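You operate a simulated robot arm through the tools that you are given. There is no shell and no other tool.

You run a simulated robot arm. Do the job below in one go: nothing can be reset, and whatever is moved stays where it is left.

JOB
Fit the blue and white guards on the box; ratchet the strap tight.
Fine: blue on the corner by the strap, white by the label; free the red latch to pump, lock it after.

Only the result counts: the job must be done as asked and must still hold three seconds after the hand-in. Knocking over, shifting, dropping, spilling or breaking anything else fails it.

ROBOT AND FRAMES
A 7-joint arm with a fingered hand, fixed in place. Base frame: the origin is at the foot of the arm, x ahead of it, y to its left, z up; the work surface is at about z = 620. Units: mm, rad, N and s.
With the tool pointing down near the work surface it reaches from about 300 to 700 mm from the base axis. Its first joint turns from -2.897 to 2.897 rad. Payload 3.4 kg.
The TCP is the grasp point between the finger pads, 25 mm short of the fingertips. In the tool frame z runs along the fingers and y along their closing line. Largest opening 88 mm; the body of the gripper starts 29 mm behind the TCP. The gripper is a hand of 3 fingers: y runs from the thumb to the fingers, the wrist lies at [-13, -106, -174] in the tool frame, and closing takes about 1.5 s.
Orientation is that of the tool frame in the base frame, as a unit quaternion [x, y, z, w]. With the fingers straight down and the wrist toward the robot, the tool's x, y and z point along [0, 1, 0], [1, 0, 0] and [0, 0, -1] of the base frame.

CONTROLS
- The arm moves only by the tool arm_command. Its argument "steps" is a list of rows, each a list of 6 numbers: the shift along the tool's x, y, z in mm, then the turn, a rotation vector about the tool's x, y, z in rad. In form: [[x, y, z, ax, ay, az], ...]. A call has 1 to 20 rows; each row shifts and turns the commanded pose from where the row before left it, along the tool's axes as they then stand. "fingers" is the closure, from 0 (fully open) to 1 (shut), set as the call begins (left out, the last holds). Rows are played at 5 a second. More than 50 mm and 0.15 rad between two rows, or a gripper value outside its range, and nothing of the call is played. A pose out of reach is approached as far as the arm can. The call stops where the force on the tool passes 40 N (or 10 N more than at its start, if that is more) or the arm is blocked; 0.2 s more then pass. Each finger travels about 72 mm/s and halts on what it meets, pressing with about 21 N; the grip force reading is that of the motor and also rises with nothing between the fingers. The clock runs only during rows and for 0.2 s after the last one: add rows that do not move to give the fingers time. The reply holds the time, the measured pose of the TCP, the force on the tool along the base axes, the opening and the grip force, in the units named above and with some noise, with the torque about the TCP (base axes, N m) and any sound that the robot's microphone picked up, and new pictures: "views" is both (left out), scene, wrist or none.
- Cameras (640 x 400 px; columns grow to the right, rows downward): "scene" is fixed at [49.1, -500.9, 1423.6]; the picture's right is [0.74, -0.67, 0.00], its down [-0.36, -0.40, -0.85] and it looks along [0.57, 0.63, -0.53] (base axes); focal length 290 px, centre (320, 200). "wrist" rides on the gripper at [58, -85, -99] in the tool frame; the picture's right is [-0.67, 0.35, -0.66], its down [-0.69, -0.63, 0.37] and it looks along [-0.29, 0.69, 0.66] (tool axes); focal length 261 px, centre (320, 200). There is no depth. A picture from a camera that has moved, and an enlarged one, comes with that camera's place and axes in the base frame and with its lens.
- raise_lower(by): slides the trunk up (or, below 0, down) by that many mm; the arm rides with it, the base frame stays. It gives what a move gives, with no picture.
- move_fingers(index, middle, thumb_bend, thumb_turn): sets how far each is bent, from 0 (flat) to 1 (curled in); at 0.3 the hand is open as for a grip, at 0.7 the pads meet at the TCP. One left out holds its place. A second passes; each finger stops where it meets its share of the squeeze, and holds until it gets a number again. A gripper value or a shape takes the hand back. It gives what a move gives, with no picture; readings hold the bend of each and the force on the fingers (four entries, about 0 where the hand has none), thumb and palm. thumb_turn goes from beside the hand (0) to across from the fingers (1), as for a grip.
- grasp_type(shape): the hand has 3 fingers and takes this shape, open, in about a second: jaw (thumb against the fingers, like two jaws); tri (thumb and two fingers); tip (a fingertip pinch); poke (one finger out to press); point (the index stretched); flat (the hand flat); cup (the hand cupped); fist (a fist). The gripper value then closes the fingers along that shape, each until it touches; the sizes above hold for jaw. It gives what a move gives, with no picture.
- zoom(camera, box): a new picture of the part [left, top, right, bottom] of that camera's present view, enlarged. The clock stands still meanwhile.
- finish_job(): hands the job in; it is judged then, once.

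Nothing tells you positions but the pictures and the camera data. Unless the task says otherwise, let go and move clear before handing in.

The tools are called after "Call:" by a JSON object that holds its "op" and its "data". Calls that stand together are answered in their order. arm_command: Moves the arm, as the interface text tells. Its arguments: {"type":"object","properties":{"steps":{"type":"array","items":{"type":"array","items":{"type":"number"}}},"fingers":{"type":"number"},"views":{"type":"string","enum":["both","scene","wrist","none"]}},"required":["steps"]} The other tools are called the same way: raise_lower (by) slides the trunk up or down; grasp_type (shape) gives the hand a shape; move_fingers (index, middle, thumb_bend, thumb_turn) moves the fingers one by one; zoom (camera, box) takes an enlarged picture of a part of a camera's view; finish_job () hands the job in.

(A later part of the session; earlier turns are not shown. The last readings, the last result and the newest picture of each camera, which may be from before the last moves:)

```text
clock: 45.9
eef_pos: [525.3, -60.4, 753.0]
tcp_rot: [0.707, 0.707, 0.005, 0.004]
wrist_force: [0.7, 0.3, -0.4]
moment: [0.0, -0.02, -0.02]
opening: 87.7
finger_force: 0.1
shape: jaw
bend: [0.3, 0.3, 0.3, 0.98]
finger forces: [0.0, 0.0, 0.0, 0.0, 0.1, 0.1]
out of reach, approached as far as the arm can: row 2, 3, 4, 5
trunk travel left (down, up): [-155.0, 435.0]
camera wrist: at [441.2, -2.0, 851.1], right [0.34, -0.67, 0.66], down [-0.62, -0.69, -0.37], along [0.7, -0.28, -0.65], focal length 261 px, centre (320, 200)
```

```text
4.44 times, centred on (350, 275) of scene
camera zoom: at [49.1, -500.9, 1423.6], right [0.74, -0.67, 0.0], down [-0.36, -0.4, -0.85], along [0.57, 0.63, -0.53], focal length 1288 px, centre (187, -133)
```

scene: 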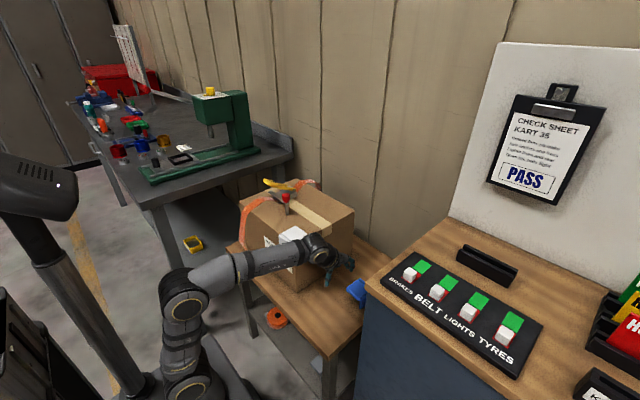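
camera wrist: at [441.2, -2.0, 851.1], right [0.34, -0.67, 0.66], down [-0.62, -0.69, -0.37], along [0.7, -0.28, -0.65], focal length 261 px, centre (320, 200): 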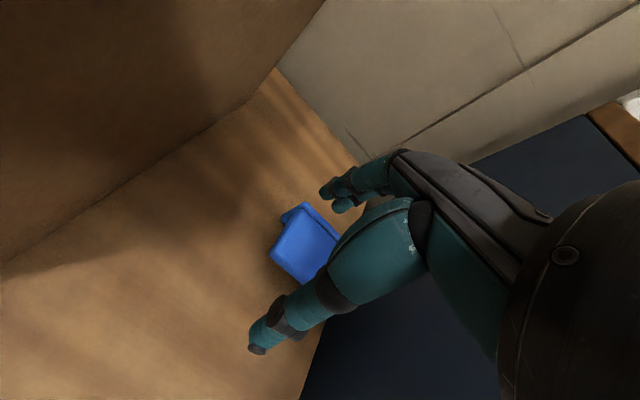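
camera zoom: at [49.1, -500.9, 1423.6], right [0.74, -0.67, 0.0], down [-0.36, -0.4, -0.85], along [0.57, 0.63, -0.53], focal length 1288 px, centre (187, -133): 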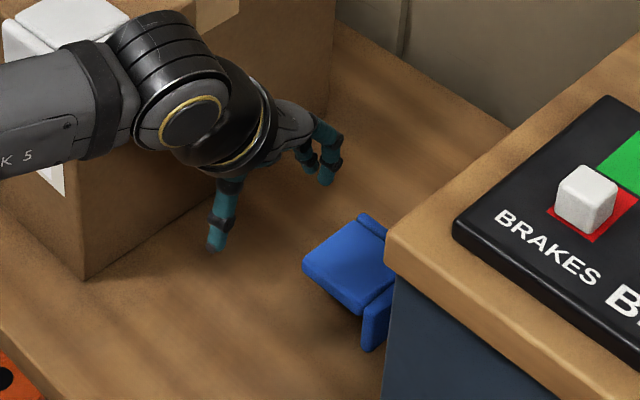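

The hand stopped short on reach while it was high, at (525, -60, 753), but nothing was touched. I'll move on to (590, -105) at this height.

Call:
{"op": "arm_command", "data": {"steps": [[-15, 22, 0, 0, 0, 0], [-15, 22, 0, 0, 0, 0], [-15, 21, 0, 0, 0, 0], [0, 0, 0, 0, 0, 0]]}}

Call:
{"op": "zoom", "data": {"camera": "wrist", "box": [150, 180, 350, 360]}}

```text
clock: 46.9
eef_pos: [592.5, -107.1, 753.0]
tcp_rot: [0.706, 0.708, 0.004, 0.003]
wrist_force: [0.4, -0.1, -0.3]
moment: [-0.02, 0.01, -0.02]
opening: 88.1
finger_force: 0.0
shape: jaw
bend: [0.3, 0.3, 0.3, 0.98]
finger forces: [0.1, 0.0, 0.0, 0.0, 0.0, 0.0]
trunk travel left (down, up): [-155.0, 435.0]
camera wrist: at [507.5, -49.0, 851.8], right [0.34, -0.67, 0.66], down [-0.62, -0.69, -0.37], along [0.7, -0.28, -0.65], focal length 261 px, centre (320, 200)
```

scene: 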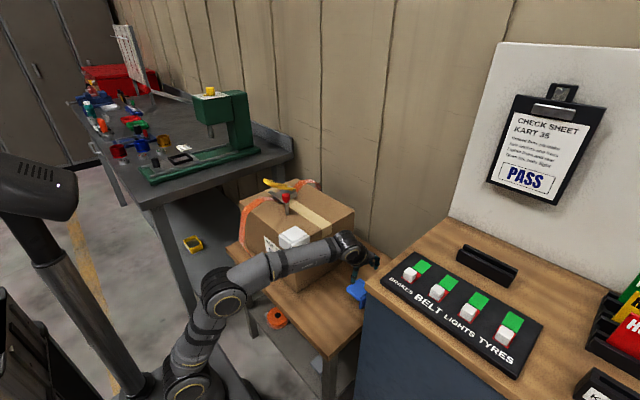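
wrist: 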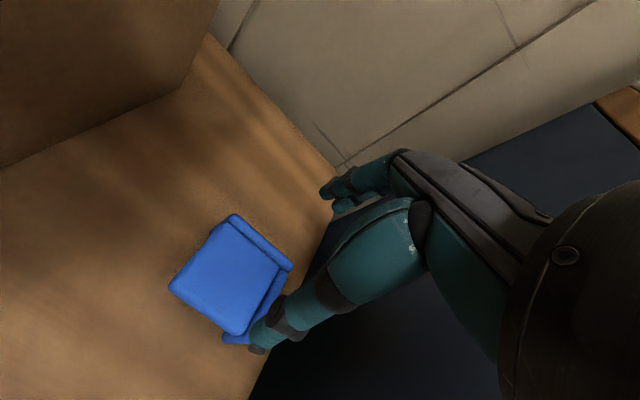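

```text
2.22 times, centred on (250, 270) of wrist
camera zoom: at [507.5, -49.0, 851.8], right [0.34, -0.67, 0.66], down [-0.62, -0.69, -0.37], along [0.7, -0.28, -0.65], focal length 579 px, centre (476, 44)
```

zoom: 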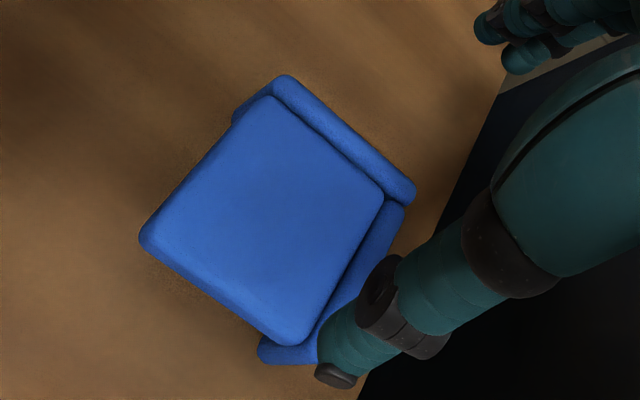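

The blue guard is measured, centred about 3 mm toward the thumb. I'll correct, descend and grip.

Call:
{"op": "arm_command", "data": {"steps": [[0, -3.3, 20, 0, 0, 0], [0, 0, 25, 0, 0, 0], [0, 0, 20, 0, 0, 0], [0, 0, 16, 0, 0, 0], [0, 0, 0, 0, 0, 0]], "views": "none"}}

Call:
{"op": "arm_command", "data": {"steps": [[0, 0, 0, 0, 0, 0], [0, 0, 0, 0, 0, 0], [0, 0, 0, 0, 0, 0], [0, 0, 0, 0, 0, 0], [0, 0, 0, 0, 0, 0], [0, 0, 0, 0, 0, 0], [0, 0, 0, 0, 0, 0], [0, 0, 0, 0, 0, 0]], "fingers": 1}}

```text
clock: 48.1
eef_pos: [589.2, -106.3, 672.2]
tcp_rot: [0.707, 0.707, 0.005, 0.004]
wrist_force: [-0.2, 0.3, 1.0]
moment: [0.01, 0.0, 0.01]
opening: 88.0
finger_force: 0.1
shape: jaw
bend: [0.3, 0.3, 0.3, 0.98]
finger forces: [0.0, 0.0, 0.1, 0.0, 0.1, 0.0]
trunk travel left (down, up): [-155.0, 435.0]
```

```text
clock: 49.9
eef_pos: [589.1, -106.5, 673.1]
tcp_rot: [0.706, 0.708, 0.005, 0.003]
wrist_force: [-0.4, 0.1, 0.2]
moment: [-0.02, -0.03, -0.01]
opening: 66.6
finger_force: 20.5
shape: jaw
bend: [0.27, 0.36, 0.51, 0.99]
finger forces: [12.7, 6.6, 0.0, 0.0, 19.4, 0.0]
trunk travel left (down, up): [-155.0, 435.0]
camera wrist: at [504.1, -47.7, 771.4], right [0.34, -0.67, 0.66], down [-0.62, -0.69, -0.37], along [0.7, -0.28, -0.65], focal length 261 px, centre (320, 200)
```

scene: 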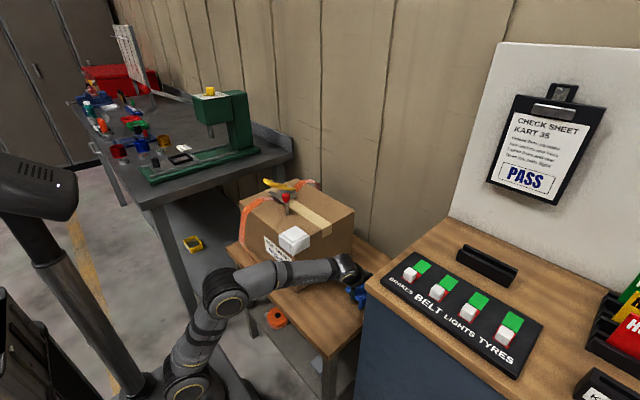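
wrist: 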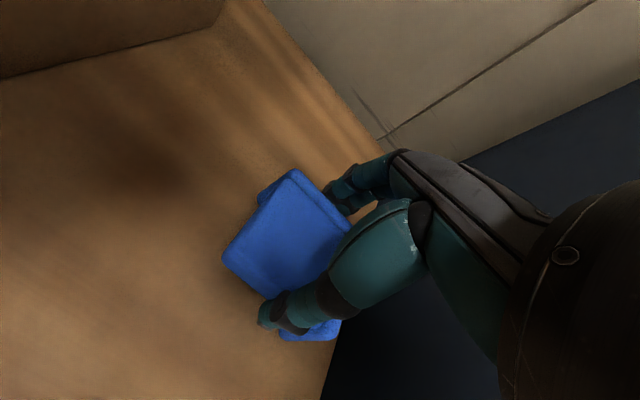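

Blue is gripped. I'll lift it, move to the free spot at (450, -75), and turn it +45°.

Call:
{"op": "arm_command", "data": {"steps": [[0, 0, -15, 0, 0, 0], [0, 0, -35, 0, 0, 0], [0, 0, -50, 0, 0, 0], [8, -35, 0, 0, 0, 0], [8, -35, 0, 0, 0, 0], [8, -35, 0, 0, 0, 0], [7, -34, 0, 0, 0, 0], [0, 0, 0, 0, 0, -0.1309], [0, 0, 0, 0, 0, -0.1309], [0, 0, 0, 0, 0, -0.1309], [0, 0, 0, 0, 0, -0.1309], [0, 0, 0, 0, 0, -0.1309], [0, 0, 0, 0, 0, -0.1309], [0, 0, 0, 0, 0, 0]]}}

```text
clock: 52.9
eef_pos: [448.7, -76.4, 770.9]
tcp_rot: [0.381, 0.925, 0.003, 0.005]
wrist_force: [0.1, -0.3, -0.3]
moment: [-0.02, -0.03, -0.01]
opening: 66.2
finger_force: 20.8
shape: jaw
bend: [0.27, 0.36, 0.52, 0.99]
finger forces: [12.7, 6.7, 0.0, 0.0, 19.4, 0.1]
trunk travel left (down, up): [-155.0, 435.0]
camera wrist: at [348.2, -95.2, 869.6], right [0.71, -0.23, 0.66], down [0.05, -0.93, -0.37], along [0.7, 0.29, -0.65], focal length 261 px, centre (320, 200)
```

scene: 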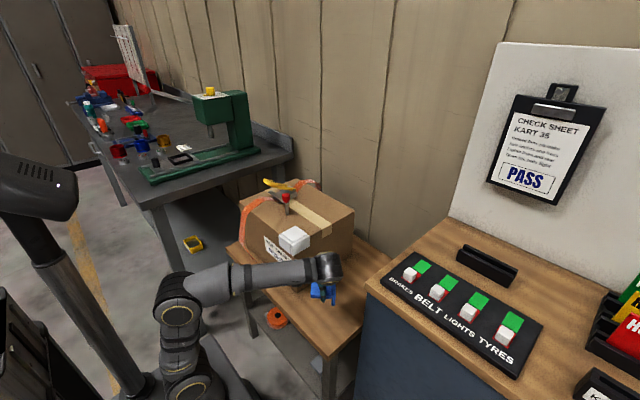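
wrist: 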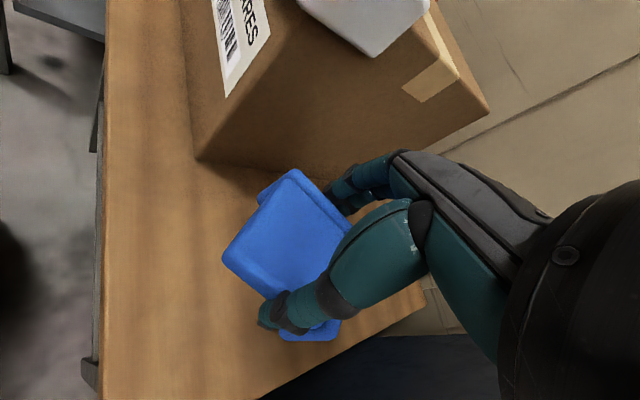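

I'll lower the blue guard to the table, release it and lift off.

Call:
{"op": "arm_command", "data": {"steps": [[0, 0, 40, 0, 0, 0], [0, 0, 30, 0, 0, 0], [0, 0, 15, 0, 0, 0], [0, 0, 8, 0, 0, 0], [0, 0, 4, 0, 0, 0], [0, 0, 0, 0, 0, 0]], "views": "none"}}

Call:
{"op": "arm_command", "data": {"steps": [[0, 0, 0, 0, 0, 0], [0, 0, 0, 0, 0, 0], [0, 0, 0, 0, 0, 0], [0, 0, 0, 0, 0, 0], [0, 0, 0, 0, 0, 0]], "fingers": 0}}

Call:
{"op": "arm_command", "data": {"steps": [[0, 0, -10, 0, 0, 0], [0, 0, -20, 0, 0, 0], [0, 0, -35, 0, 0, 0], [0, 0, -40, 0, 0, 0], [0, 0, 0, 0, 0, 0]]}}

Call:
{"op": "zoom", "data": {"camera": "scene", "box": [280, 240, 380, 330]}}

```text
clock: 54.3
eef_pos: [449.4, -75.5, 673.2]
tcp_rot: [0.381, 0.924, 0.002, 0.004]
wrist_force: [-0.1, -0.6, 0.5]
moment: [0.05, -0.01, -0.04]
opening: 66.4
finger_force: 20.7
shape: jaw
bend: [0.27, 0.36, 0.52, 0.99]
finger forces: [12.6, 6.8, 0.0, 0.0, 19.4, 0.1]
trunk travel left (down, up): [-155.0, 435.0]
```

```text
clock: 55.5
eef_pos: [450.2, -75.0, 673.3]
tcp_rot: [0.383, 0.924, 0.003, 0.005]
wrist_force: [-0.5, -0.7, 0.2]
moment: [-0.02, 0.01, 0.02]
opening: 87.1
finger_force: 0.1
shape: jaw
bend: [0.3, 0.3, 0.3, 0.98]
finger forces: [0.1, 0.1, 0.0, 0.0, 0.1, 0.0]
trunk travel left (down, up): [-155.0, 435.0]
camera wrist: at [349.6, -94.3, 772.7], right [0.71, -0.23, 0.66], down [0.04, -0.93, -0.37], along [0.7, 0.29, -0.65], focal length 261 px, centre (320, 200)
```

scene: 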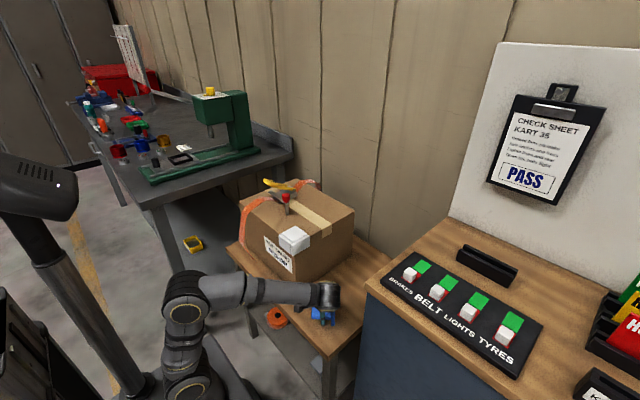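
wrist: 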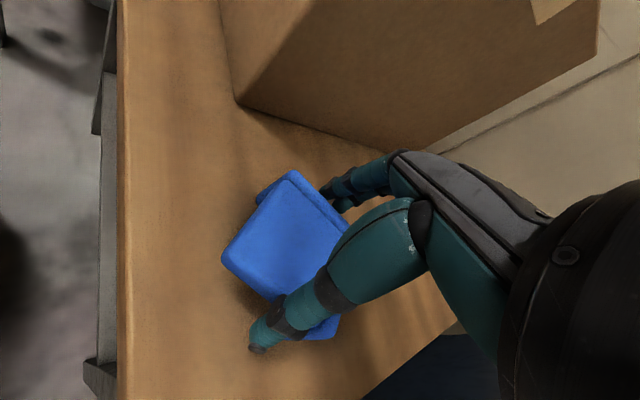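

```text
clock: 56.7
eef_pos: [450.1, -75.6, 780.4]
tcp_rot: [0.382, 0.924, 0.003, 0.005]
wrist_force: [0.4, -0.2, 0.3]
moment: [-0.01, -0.01, 0.02]
opening: 87.4
finger_force: 0.0
shape: jaw
bend: [0.3, 0.3, 0.3, 0.98]
finger forces: [0.1, 0.0, 0.0, 0.1, 0.0, 0.0]
trunk travel left (down, up): [-155.0, 435.0]
camera wrist: at [349.3, -94.9, 878.2], right [0.71, -0.23, 0.66], down [0.04, -0.93, -0.37], along [0.7, 0.29, -0.65], focal length 261 px, centre (320, 200)
```

scene: 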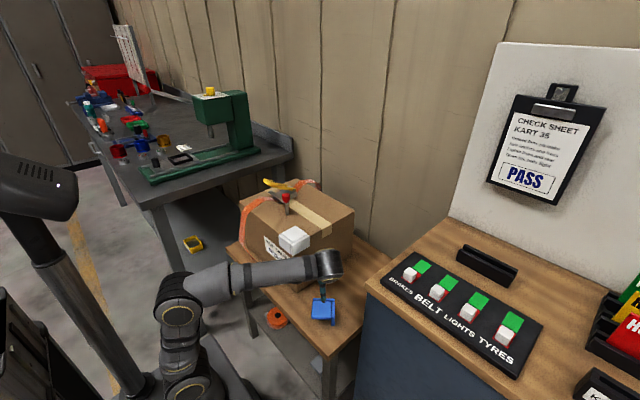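
wrist: 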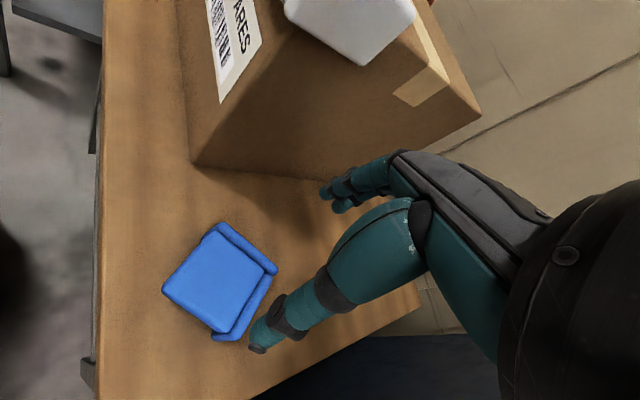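

```text
4.44 times, centred on (330, 285) of scene
camera zoom: at [49.1, -500.9, 1423.6], right [0.74, -0.67, 0.0], down [-0.36, -0.4, -0.85], along [0.57, 0.63, -0.53], focal length 1288 px, centre (276, -178)
```

zoom: 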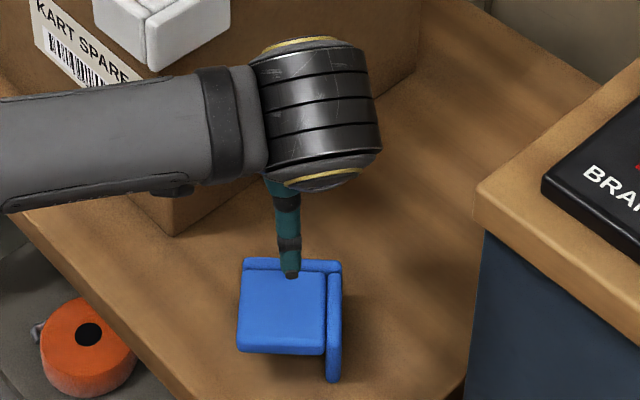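

Blue is down at +45°. I'll rotate the hand to -45° above it for the regrasp, trimming a small tilt at the same time.

Call:
{"op": "arm_command", "data": {"steps": [[0, 0, 0, 0.0094, 0.007, 0], [0, 0, 0, 0, 0, 0.1428], [0, 0, 0, 0, 0, 0.1428], [0, 0, 0, 0, 0, 0.1428], [0, 0, 0, 0, 0, 0.1428], [0, 0, 0, 0, 0, 0.1428], [0, 0, 0, 0, 0, 0.1428], [0, 0, 0, 0, 0, 0.1428], [0, 0, 0, 0, 0, 0.1428], [0, 0, 0, 0, 0, 0.1428], [0, 0, 0, 0, 0, 0.1428], [0, 0, 0, 0, 0, 0.1428], [0, 0, 0, 0, 0, 0]]}}

Call:
{"op": "zoom", "data": {"camera": "wrist", "box": [150, 180, 330, 350]}}

```text
clock: 59.5
eef_pos: [448.7, -76.2, 779.0]
tcp_rot: [0.924, 0.382, 0.0, 0.001]
wrist_force: [-0.1, -0.2, 0.5]
moment: [-0.02, -0.04, -0.03]
opening: 87.6
finger_force: 0.0
shape: jaw
bend: [0.3, 0.3, 0.3, 0.98]
finger forces: [0.1, 0.1, 0.1, 0.1, 0.0, 0.0]
trunk travel left (down, up): [-155.0, 435.0]
camera wrist: at [431.6, 25.4, 879.3], right [-0.23, -0.72, 0.66], down [-0.93, -0.04, -0.37], along [0.29, -0.69, -0.66], focal length 261 px, centre (320, 200)
```

scene: 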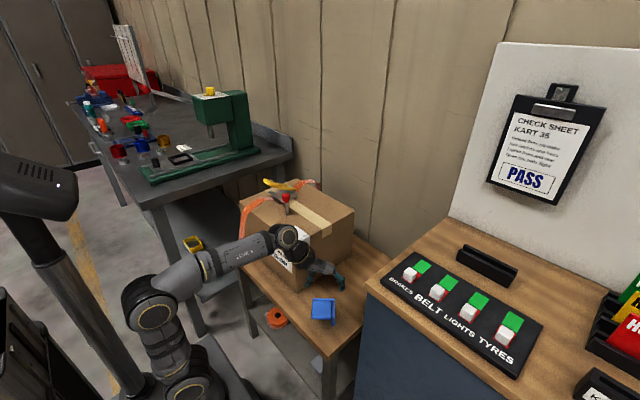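
wrist: 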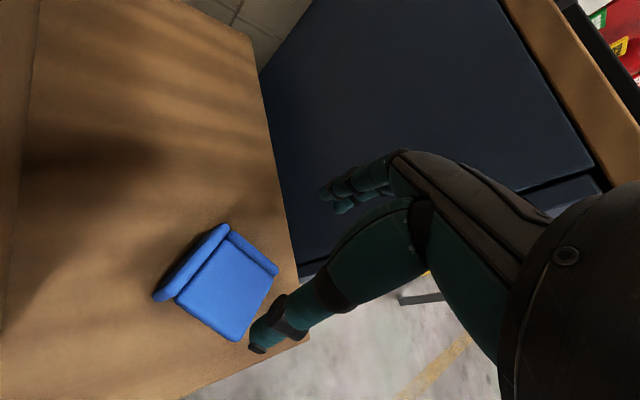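

```text
2.35 times, centred on (240, 265) of wrist
camera zoom: at [431.6, 25.4, 879.3], right [-0.23, -0.72, 0.66], down [-0.93, -0.04, -0.37], along [0.29, -0.69, -0.66], focal length 613 px, centre (508, 47)
```

zoom: 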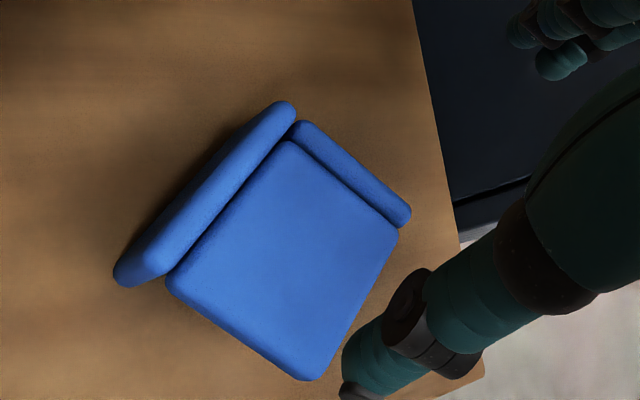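

Blue is aligned for the regrasp. I'll centre, descend and close.

Call:
{"op": "arm_command", "data": {"steps": [[1, -2.2, 20, 0, 0, 0], [0, 0, 30, 0, 0, 0], [0, 0, 30, 0, 0, 0], [0, 0, 18, 0, 0, 0], [0, 0, 8, 0, 0, 0], [0, 0, 0, 0, 0, 0]], "views": "none"}}

Call:
{"op": "arm_command", "data": {"steps": [[0, 0, 0, 0, 0, 0], [0, 0, 0, 0, 0, 0], [0, 0, 0, 0, 0, 0], [0, 0, 0, 0, 0, 0], [0, 0, 0, 0, 0, 0], [0, 0, 0, 0, 0, 0], [0, 0, 0, 0, 0, 0], [0, 0, 0, 0, 0, 0]], "fingers": 1}}

Call:
{"op": "zoom", "data": {"camera": "wrist", "box": [180, 130, 380, 360]}}

```text
clock: 60.1
eef_pos: [449.4, -75.6, 753.6]
tcp_rot: [0.925, 0.379, 0.016, 0.004]
wrist_force: [-7.2, -7.5, 23.3]
moment: [3.25, -0.18, 1.01]
opening: 87.6
finger_force: 0.1
shape: jaw
bend: [0.3, 0.3, 0.3, 0.98]
finger forces: [0.0, 0.0, 0.0, 0.0, 0.0, 0.0]
trunk travel left (down, up): [-155.0, 435.0]
stopped in row 2: the force on the tool passed its limit at 58 N (the readings are from after the stop); the commanded pose is now the measured one
```

```text
clock: 61.9
eef_pos: [448.9, -74.1, 752.4]
tcp_rot: [0.925, 0.38, 0.011, 0.003]
wrist_force: [-16.2, -9.2, 29.6]
moment: [4.14, -0.88, 1.88]
opening: 0.0
finger_force: 20.7
shape: jaw
bend: [0.7, 0.7, 0.35, 1.0]
finger forces: [0.0, 0.1, 0.1, 0.0, 0.0, 0.0]
trunk travel left (down, up): [-155.0, 435.0]
camera wrist: at [429.5, 26.4, 851.1], right [-0.25, -0.72, 0.65], down [-0.92, -0.03, -0.39], along [0.3, -0.69, -0.66], focal length 261 px, centre (320, 200)
```

scene: 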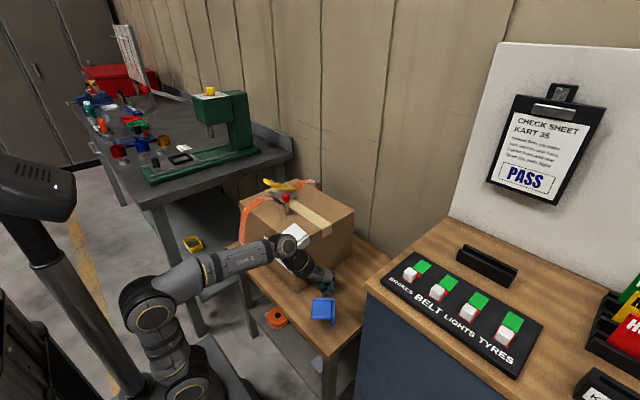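
wrist: 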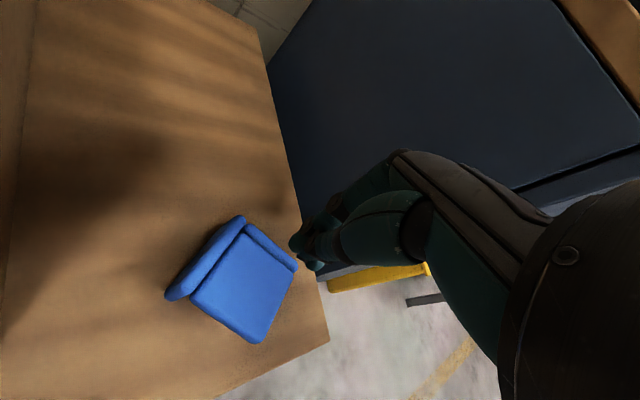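

```text
1.74 times, centred on (280, 245) of wrist
camera zoom: at [429.5, 26.4, 851.1], right [-0.25, -0.72, 0.65], down [-0.92, -0.03, -0.39], along [0.3, -0.69, -0.66], focal length 453 px, centre (390, 122)
```

zoom: 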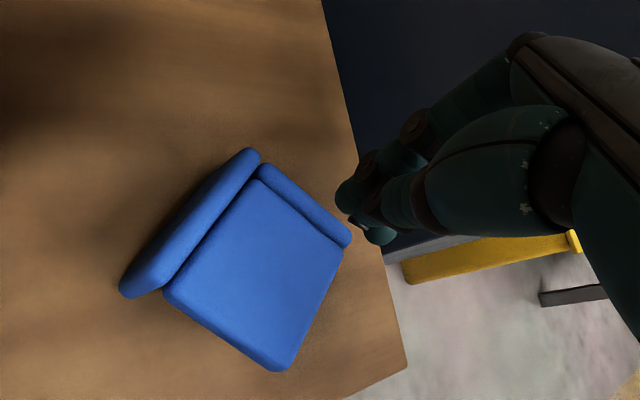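

The arm hit something as it lowered, probably the white guard or box corner near the wrist. I'll raise immediately and look.

Call:
{"op": "zoom", "data": {"camera": "scene", "box": [230, 200, 350, 300]}}

Call:
{"op": "arm_command", "data": {"steps": [[0, 0, -10, 0, 0, 0], [0, 0, -20, 0, 0, 0], [0, 0, -30, 0, 0, 0], [0, 0, -40, 0, 0, 0], [0, 0, -40, 0, 0, 0], [0, 0, 0, 0, 0, 0]], "fingers": 0}}

Call:
{"op": "zoom", "data": {"camera": "scene", "box": [230, 190, 350, 290]}}

```text
4.00 times, centred on (290, 250) of scene
camera zoom: at [49.1, -500.9, 1423.6], right [0.74, -0.67, 0.0], down [-0.36, -0.4, -0.85], along [0.57, 0.63, -0.53], focal length 1160 px, centre (440, 0)
```

zoom: 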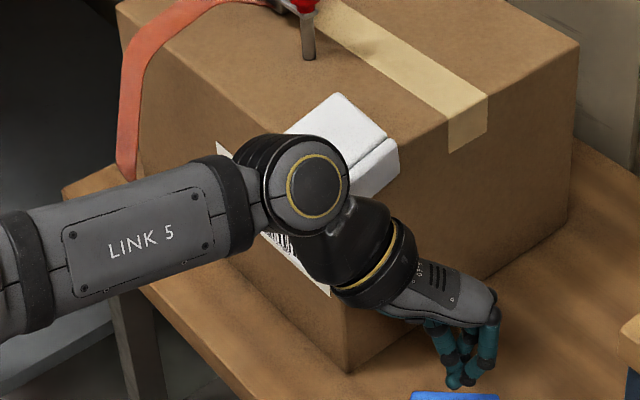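

```text
clock: 63.3
eef_pos: [447.1, -75.1, 888.8]
tcp_rot: [0.925, 0.38, 0.01, 0.002]
wrist_force: [0.2, 0.2, 0.0]
moment: [-0.02, 0.0, 0.01]
opening: 87.8
finger_force: 0.1
shape: jaw
bend: [0.3, 0.3, 0.3, 0.98]
finger forces: [0.0, 0.0, 0.0, 0.0, 0.0, 0.0]
trunk travel left (down, up): [-155.0, 435.0]
camera wrist: at [429.1, 27.6, 989.5], right [-0.24, -0.72, 0.65], down [-0.92, -0.03, -0.39], along [0.3, -0.69, -0.66], focal length 261 px, centre (320, 200)
```

scene: 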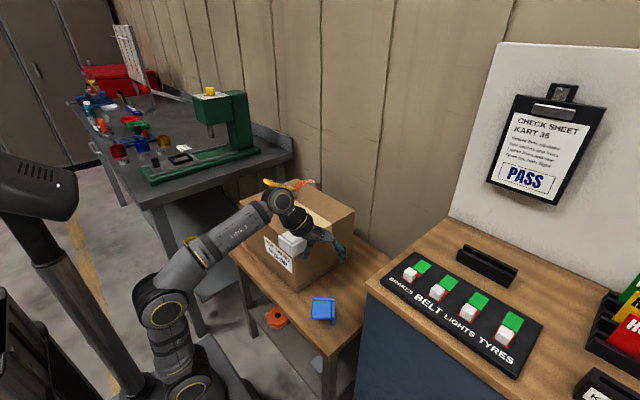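
wrist: 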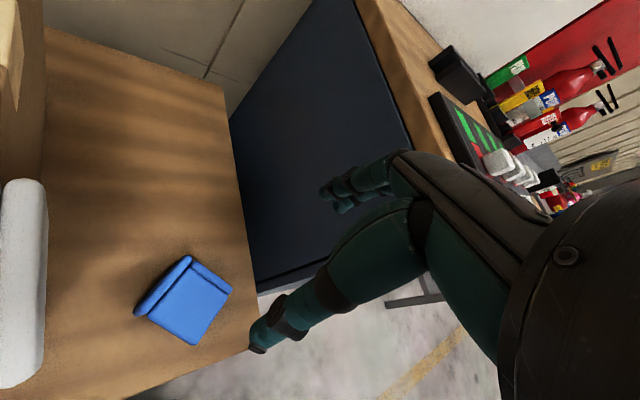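

```text
4.00 times, centred on (290, 240) of scene
camera zoom: at [49.1, -500.9, 1423.6], right [0.74, -0.67, 0.0], down [-0.36, -0.4, -0.85], along [0.57, 0.63, -0.53], focal length 1160 px, centre (440, 40)
```

zoom: 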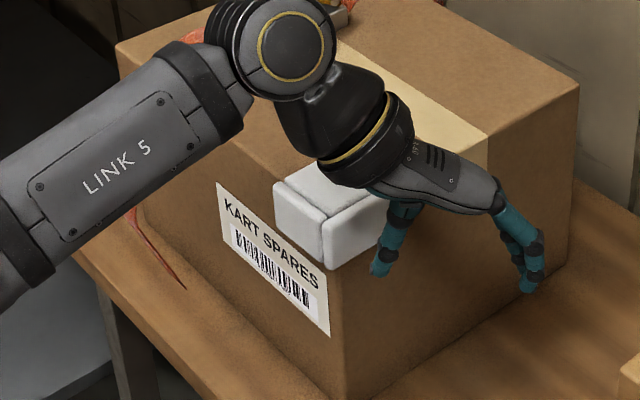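

White was pressed downwards but still appears seated. I'll turn the hand to +45° up here to clear the view and check it.

Call:
{"op": "arm_command", "data": {"steps": [[0, 0, 0, 0.0113, -0.017, 0], [0, 0, 0, 0, 0, -0.1428], [0, 0, 0, 0, 0, -0.1428], [0, 0, 0, 0, 0, -0.1428], [0, 0, 0, 0, 0, -0.1428], [0, 0, 0, 0, 0, -0.1428], [0, 0, 0, 0, 0, -0.1428], [0, 0, 0, 0, 0, -0.1428], [0, 0, 0, 0, 0, -0.1428], [0, 0, 0, 0, 0, -0.1428], [0, 0, 0, 0, 0, -0.1428], [0, 0, 0, 0, 0, -0.1428], [0, 0, 0, 0, 0, 0]]}}

Call:
{"op": "zoom", "data": {"camera": "scene", "box": [260, 190, 340, 260]}}

Call:
{"op": "zoom", "data": {"camera": "wrist", "box": [60, 0, 380, 400]}}

```text
clock: 66.1
eef_pos: [448.6, -75.1, 891.1]
tcp_rot: [0.384, 0.923, -0.001, 0.001]
wrist_force: [-0.5, -0.2, -0.4]
moment: [0.01, -0.03, -0.01]
opening: 87.8
finger_force: 0.0
shape: jaw
bend: [0.3, 0.3, 0.3, 0.98]
finger forces: [0.0, 0.0, 0.0, 0.0, 0.0, 0.0]
trunk travel left (down, up): [-155.0, 435.0]
camera wrist: at [348.9, -92.5, 989.3], right [0.72, -0.23, 0.66], down [0.04, -0.93, -0.36], along [0.69, 0.29, -0.66], focal length 261 px, centre (320, 200)
```

scene: 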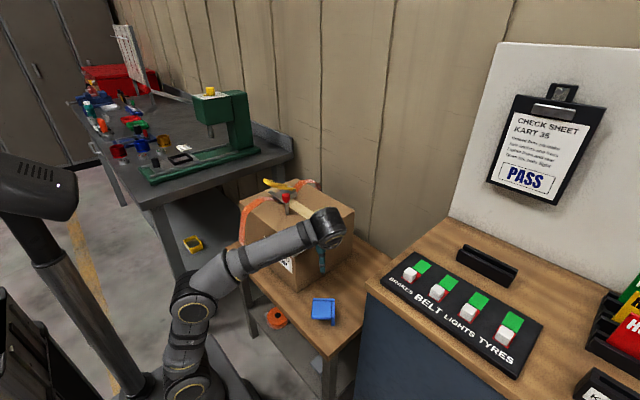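
wrist: 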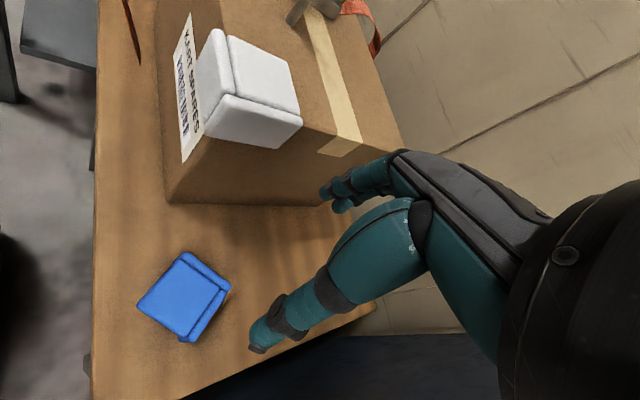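

```text
5.71 times, centred on (300, 225) of scene
camera zoom: at [49.1, -500.9, 1423.6], right [0.74, -0.67, 0.0], down [-0.36, -0.4, -0.85], along [0.57, 0.63, -0.53], focal length 1656 px, centre (434, 57)
```

zoom: 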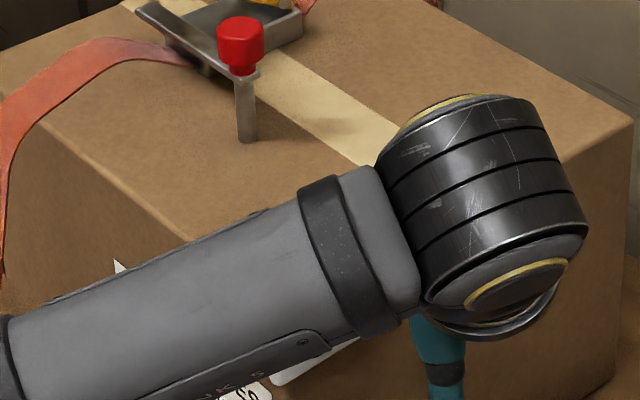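

```text
1.00 times, centred on (220, 200) of wrist (not enlarged: the box is as wide or as high as the picture)
camera zoom: at [348.9, -92.5, 989.3], right [0.72, -0.23, 0.66], down [0.04, -0.93, -0.36], along [0.69, 0.29, -0.66], focal length 261 px, centre (420, 200)
```

zoom: 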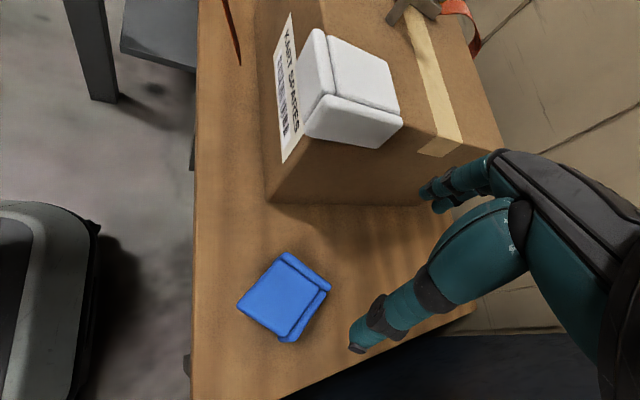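

I'll zoom in on white from here to check that it's seated.

Call:
{"op": "zoom", "data": {"camera": "wrist", "box": [150, 10, 350, 210]}}

Call:
{"op": "zoom", "data": {"camera": "wrist", "box": [110, 220, 290, 390]}}

```text
2.00 times, centred on (250, 110) of wrist
camera zoom: at [348.9, -92.5, 989.3], right [0.72, -0.23, 0.66], down [0.04, -0.93, -0.36], along [0.69, 0.29, -0.66], focal length 521 px, centre (460, 380)
```

zoom: 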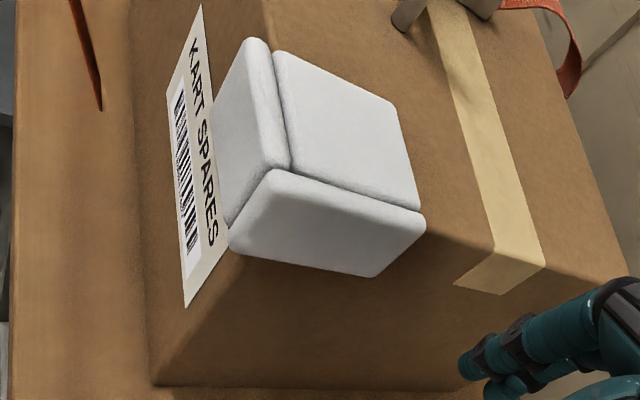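

```text
2.35 times, centred on (200, 305) of wrist
camera zoom: at [348.9, -92.5, 989.3], right [0.72, -0.23, 0.66], down [0.04, -0.93, -0.36], along [0.69, 0.29, -0.66], focal length 613 px, centre (602, -47)
```

zoom: 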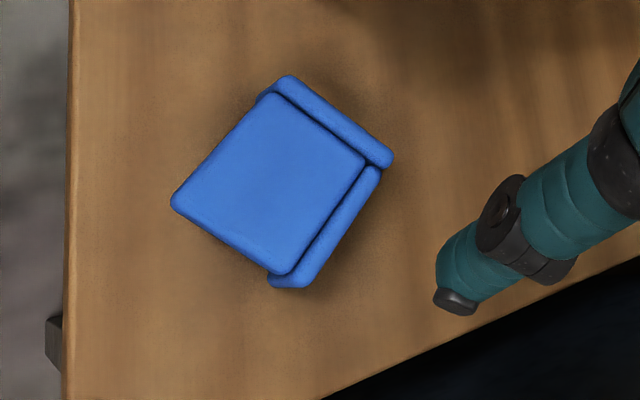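

White is still square on its corner. I'll pick blue up again at +45° and move it farther from the box so the -45° regrasp has clearance.

Call:
{"op": "arm_command", "data": {"steps": [[-3, 0, 40, 0, 0, 0], [0, 0, 45, 0, 0, 0], [0, 0, 45, 0, 0, 0], [0, 0, 40, 0, 0, 0], [0, 0, 30, 0, 0, 0], [0, 0, 18, 0, 0, 0], [0, 0, 0, 0, 0, 0]], "views": "wrist"}}

```text
clock: 67.7
eef_pos: [449.5, -76.7, 672.9]
tcp_rot: [0.385, 0.923, 0.0, 0.001]
wrist_force: [-0.4, -0.5, -0.1]
moment: [0.0, 0.02, -0.01]
opening: 87.6
finger_force: 0.1
shape: jaw
bend: [0.3, 0.3, 0.3, 0.98]
finger forces: [0.0, 0.0, 0.0, 0.1, 0.0, 0.0]
trunk travel left (down, up): [-155.0, 435.0]
camera wrist: at [349.9, -94.3, 771.8], right [0.72, -0.23, 0.66], down [0.03, -0.93, -0.36], along [0.7, 0.28, -0.66], focal length 261 px, centre (320, 200)
```

wrist: 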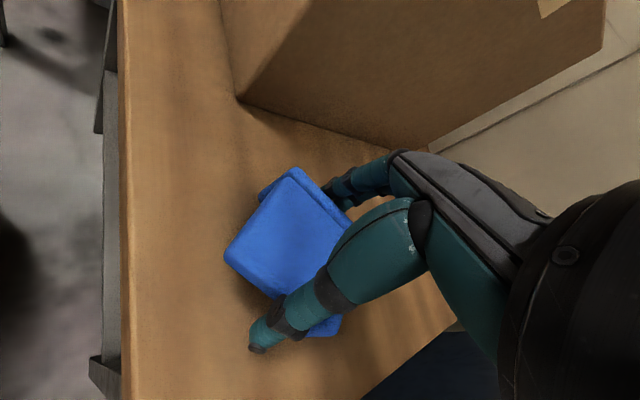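

I'm in position. I'll grip, lift a little, shift to (430, -110) and lower.

Call:
{"op": "arm_command", "data": {"steps": [[0, 0, 0, 0, 0, 0], [0, 0, 0, 0, 0, 0], [0, 0, 0, 0, 0, 0], [0, 0, 0, 0, 0, 0], [0, 0, 0, 0, 0, 0], [0, 0, 0, 0, 0, 0], [0, 0, 0, 0, 0, 0], [0, 0, -10, 0, 0, 0], [0, 0, -20, 0, 0, 0], [-6, -19, 0, 0, 0, 0], [-6, -18.5, 0, 0, 0, 0], [0, 0, 15, 0, 0, 0], [0, 0, 10, 0, 0, 0], [0, 0, 4, 0, 0, 0], [0, 0, 0, 0, 0, 0]], "fingers": 1}}

```text
clock: 70.9
eef_pos: [432.6, -112.6, 673.6]
tcp_rot: [0.386, 0.923, -0.001, 0.001]
wrist_force: [0.2, -0.2, 0.2]
moment: [0.01, 0.01, -0.02]
opening: 66.5
finger_force: 20.7
shape: jaw
bend: [0.27, 0.36, 0.52, 0.99]
finger forces: [13.0, 6.8, 0.0, 0.0, 19.6, 0.1]
trunk travel left (down, up): [-155.0, 435.0]
camera wrist: at [332.6, -129.8, 772.9], right [0.72, -0.23, 0.66], down [0.03, -0.93, -0.36], along [0.7, 0.28, -0.66], focal length 261 px, centre (320, 200)
```

scene: 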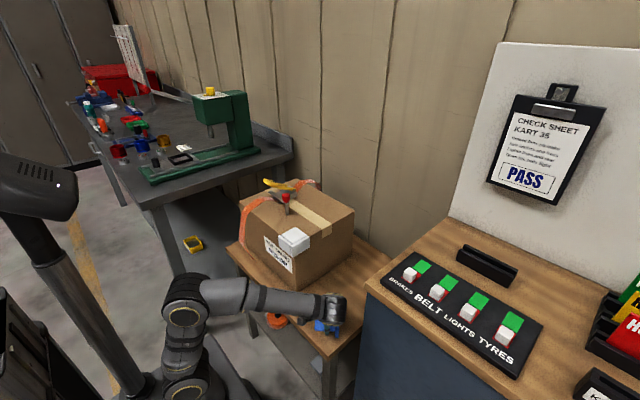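
wrist: 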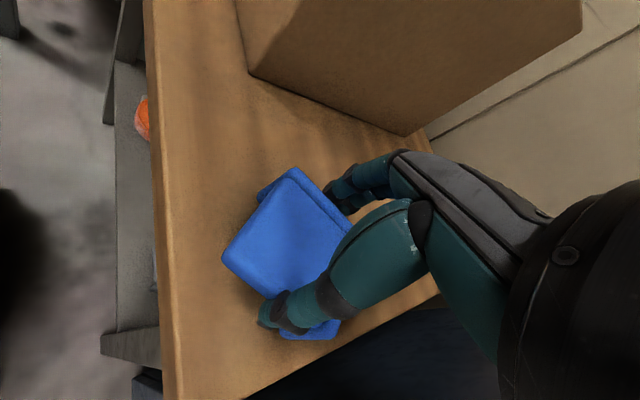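

I'll release here, lift, and swing the hand to -45°.

Call:
{"op": "arm_command", "data": {"steps": [[0, 0, 0, 0, 0, 0], [0, 0, 0, 0, 0, 0], [0, 0, 0, 0, 0, 0], [0, 0, 0, 0, 0, 0], [0, 0, 0, 0, 0, 0], [0, 0, -10, 0, 0, 0], [0, 0, -20, 0, 0, 0], [0, 0, -35, 0, 0, 0], [0, 0, -45, 0, 0, 0], [0, 0, -40, 0, 0, 0], [0, 0, 0, 0, 0, 0]], "fingers": 0}}

Call:
{"op": "arm_command", "data": {"steps": [[0, 0, 0, 0, 0, 0.1428], [0, 0, 0, 0, 0, 0.1428], [0, 0, 0, 0, 0, 0.1428], [0, 0, 0, 0, 0, 0.1428], [0, 0, 0, 0, 0, 0.1428], [0, 0, 0, 0, 0, 0.1428], [0, 0, 0, 0, 0, 0.1428], [0, 0, 0, 0, 0, 0.1428], [0, 0, 0, 0, 0, 0.1428], [0, 0, 0, 0, 0, 0.1428], [0, 0, 0, 0, 0, 0.1428], [0, 0, 0, 0, 0, 0]]}}

Call:
{"op": "zoom", "data": {"camera": "wrist", "box": [130, 190, 310, 360]}}

Call:
{"op": "zoom", "data": {"camera": "scene", "box": [250, 200, 370, 320]}}

```text
clock: 73.3
eef_pos: [429.0, -112.0, 823.4]
tcp_rot: [0.386, 0.923, 0.0, 0.001]
wrist_force: [0.0, 0.1, 1.5]
moment: [-0.03, 0.01, 0.0]
opening: 87.5
finger_force: 0.1
shape: jaw
bend: [0.3, 0.3, 0.3, 0.98]
finger forces: [0.1, 0.1, 0.0, 0.1, 0.0, 0.0]
trunk travel left (down, up): [-155.0, 435.0]
camera wrist: at [329.7, -130.3, 923.4], right [0.72, -0.23, 0.66], down [0.03, -0.93, -0.36], along [0.7, 0.28, -0.66], focal length 261 px, centre (320, 200)
```

scene: 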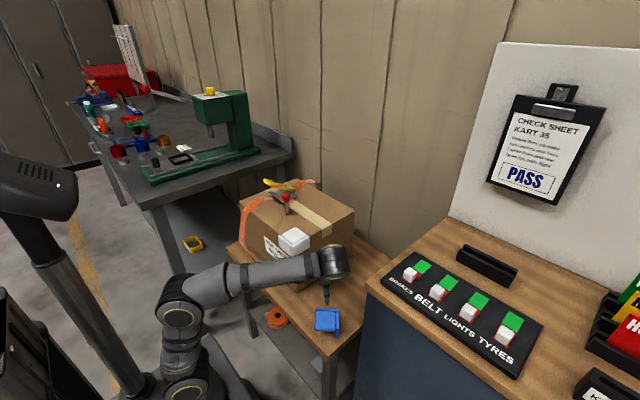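
wrist: 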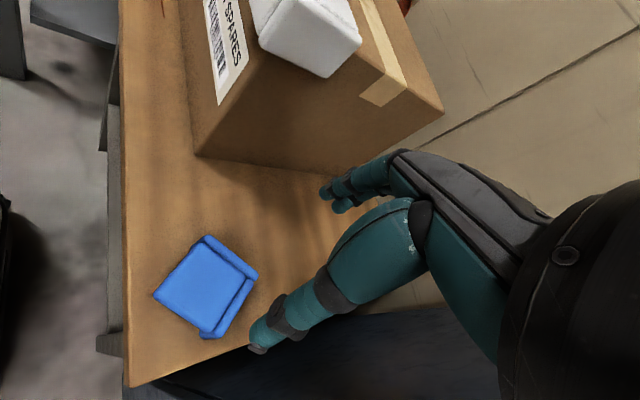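

```text
clock: 75.9
eef_pos: [432.5, -111.8, 823.5]
tcp_rot: [0.925, 0.38, 0.0, 0.0]
wrist_force: [0.0, 0.1, -1.1]
moment: [0.0, -0.01, -0.01]
opening: 87.6
finger_force: 0.1
shape: jaw
bend: [0.3, 0.3, 0.3, 0.98]
finger forces: [0.0, 0.0, 0.0, 0.1, 0.1, 0.0]
trunk travel left (down, up): [-155.0, 435.0]
camera wrist: at [415.0, -9.4, 922.8], right [-0.23, -0.72, 0.66], down [-0.93, -0.03, -0.37], along [0.29, -0.7, -0.66], focal length 261 px, centre (320, 200)
```

scene: 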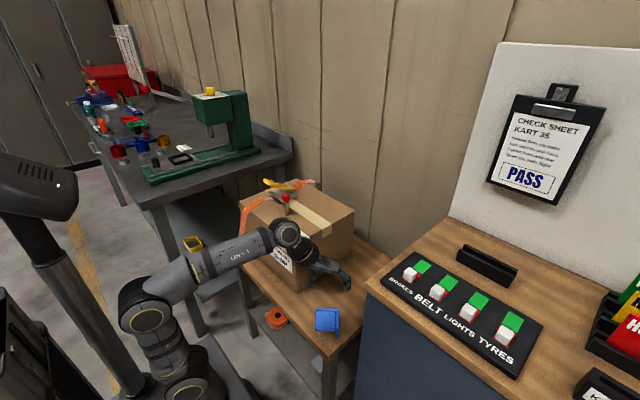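
wrist: 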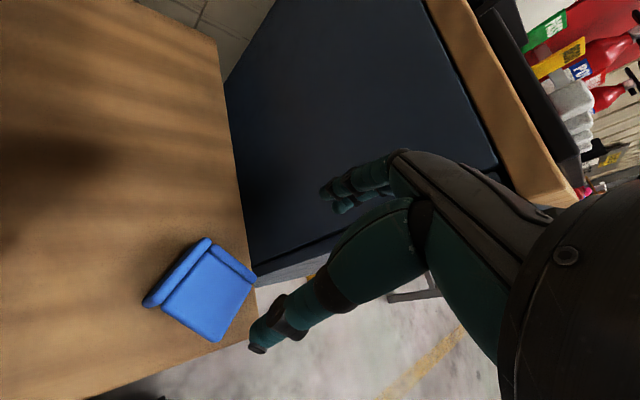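

```text
2.35 times, centred on (220, 275) of wrist
camera zoom: at [415.0, -9.4, 922.8], right [-0.23, -0.72, 0.66], down [-0.93, -0.03, -0.37], along [0.29, -0.7, -0.66], focal length 613 px, centre (555, 24)
```

zoom: 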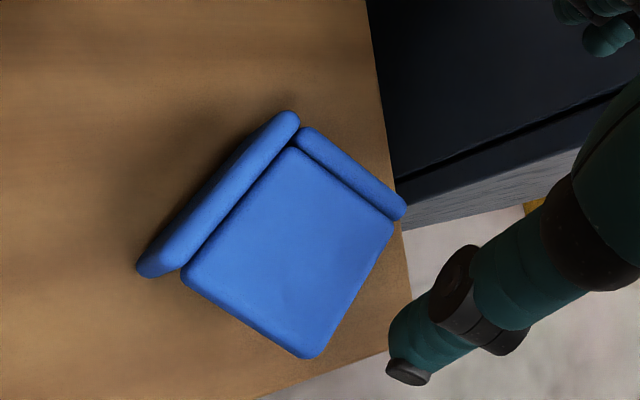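

```text
3.33 times, centred on (310, 260) of scene
camera zoom: at [49.1, -500.9, 1423.6], right [0.74, -0.67, 0.0], down [-0.36, -0.4, -0.85], along [0.57, 0.63, -0.53], focal length 966 px, centre (353, 0)
```

zoom: 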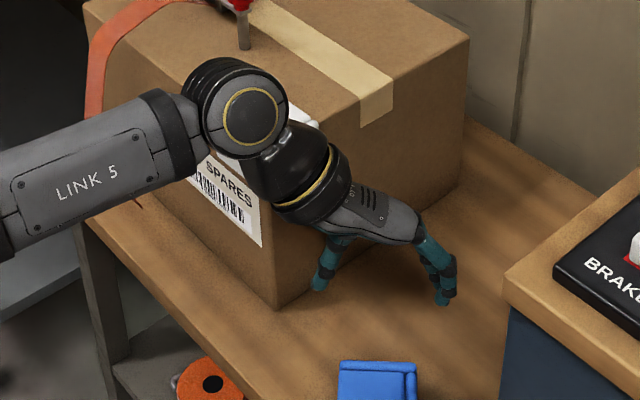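

I'll centre and descend in stages, watching the force this time.

Call:
{"op": "arm_command", "data": {"steps": [[-0.5, -2, 20, 0, 0, 0], [0, 0, 30, 0, 0, 0], [0, 0, 30, 0, 0, 0], [0, 0, 20, 0, 0, 0], [0, 0, 0, 0, 0, 0]], "views": "scene"}}

Call:
{"op": "zoom", "data": {"camera": "scene", "box": [250, 200, 370, 320]}}

```text
clock: 77.1
eef_pos: [429.4, -108.4, 722.8]
tcp_rot: [0.925, 0.38, 0.0, 0.001]
wrist_force: [-0.2, -0.8, 0.5]
moment: [0.02, -0.01, 0.0]
opening: 87.7
finger_force: 0.0
shape: jaw
bend: [0.3, 0.3, 0.3, 0.98]
finger forces: [0.0, 0.1, 0.0, 0.0, 0.1, 0.0]
trunk travel left (down, up): [-155.0, 435.0]
```

scene: 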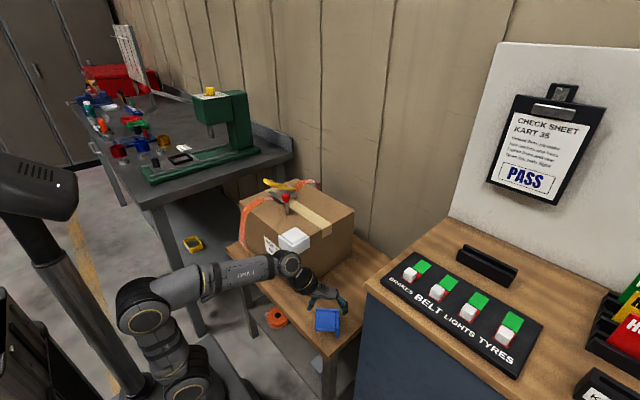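

```text
3.33 times, centred on (310, 260) of scene
camera zoom: at [49.1, -500.9, 1423.6], right [0.74, -0.67, 0.0], down [-0.36, -0.4, -0.85], along [0.57, 0.63, -0.53], focal length 966 px, centre (353, 0)
```

zoom: 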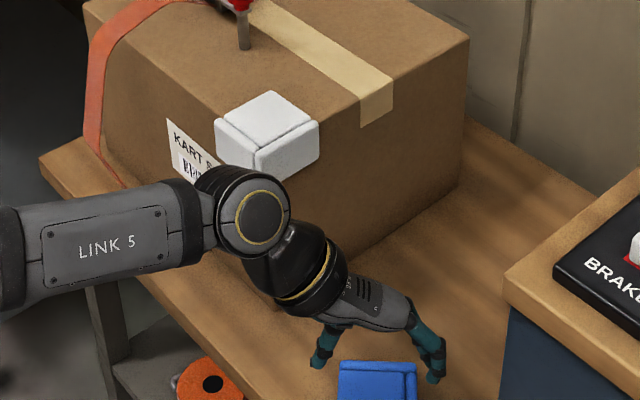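

It's clear of white. I'll continue down to gripping height.

Call:
{"op": "arm_command", "data": {"steps": [[0, 0, 25, 0, 0, 0], [0, 0, 16, 0, 0, 0], [0, 0, 9, 0, 0, 0], [0, 0, 0, 0, 0, 0]]}}

Call:
{"op": "zoom", "data": {"camera": "scene", "box": [270, 240, 370, 340]}}

Call:
{"op": "zoom", "data": {"camera": "wrist", "box": [180, 130, 380, 360]}}

```text
clock: 78.1
eef_pos: [430.0, -110.2, 673.6]
tcp_rot: [0.925, 0.381, 0.0, 0.001]
wrist_force: [0.7, 0.4, -1.1]
moment: [-0.03, 0.0, -0.02]
opening: 87.6
finger_force: 0.0
shape: jaw
bend: [0.3, 0.3, 0.3, 0.98]
finger forces: [0.0, 0.1, 0.0, 0.0, 0.0, 0.0]
trunk travel left (down, up): [-155.0, 435.0]
camera wrist: at [412.8, -8.4, 772.2], right [-0.23, -0.72, 0.66], down [-0.93, -0.04, -0.37], along [0.29, -0.7, -0.66], focal length 261 px, centre (320, 200)
```

scene: 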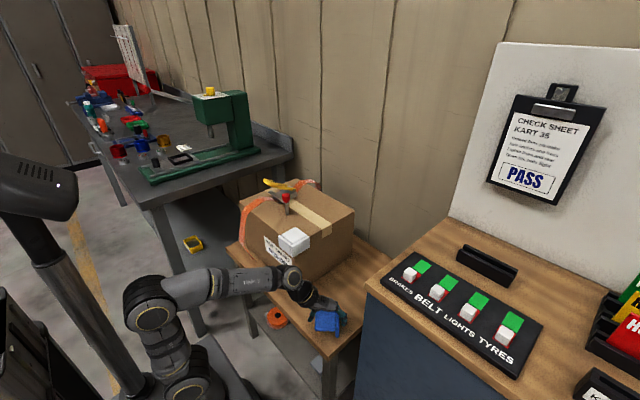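
wrist: 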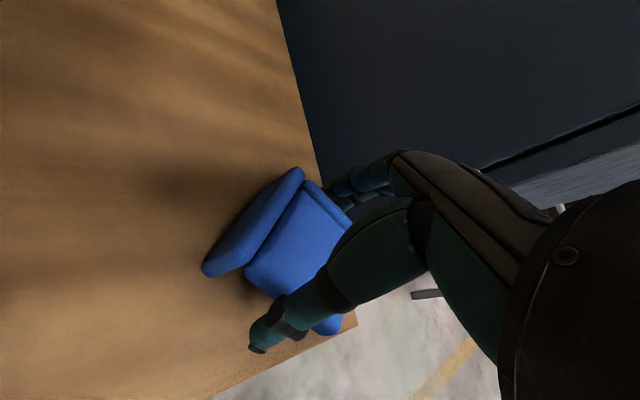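

```text
4.00 times, centred on (320, 290) of scene
camera zoom: at [49.1, -500.9, 1423.6], right [0.74, -0.67, 0.0], down [-0.36, -0.4, -0.85], along [0.57, 0.63, -0.53], focal length 1160 px, centre (320, -160)
```

zoom: 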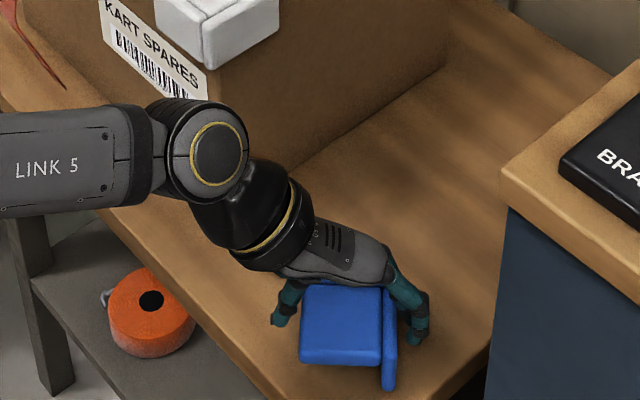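

```text
1.74 times, centred on (280, 245) of wrist
camera zoom: at [412.8, -8.4, 772.2], right [-0.23, -0.72, 0.66], down [-0.93, -0.04, -0.37], along [0.29, -0.7, -0.66], focal length 453 px, centre (390, 122)
```

zoom: 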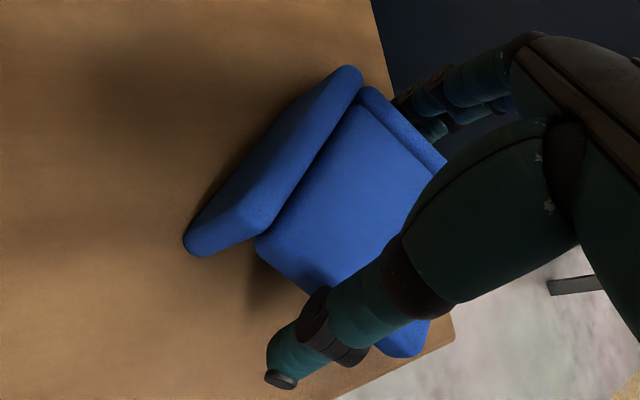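

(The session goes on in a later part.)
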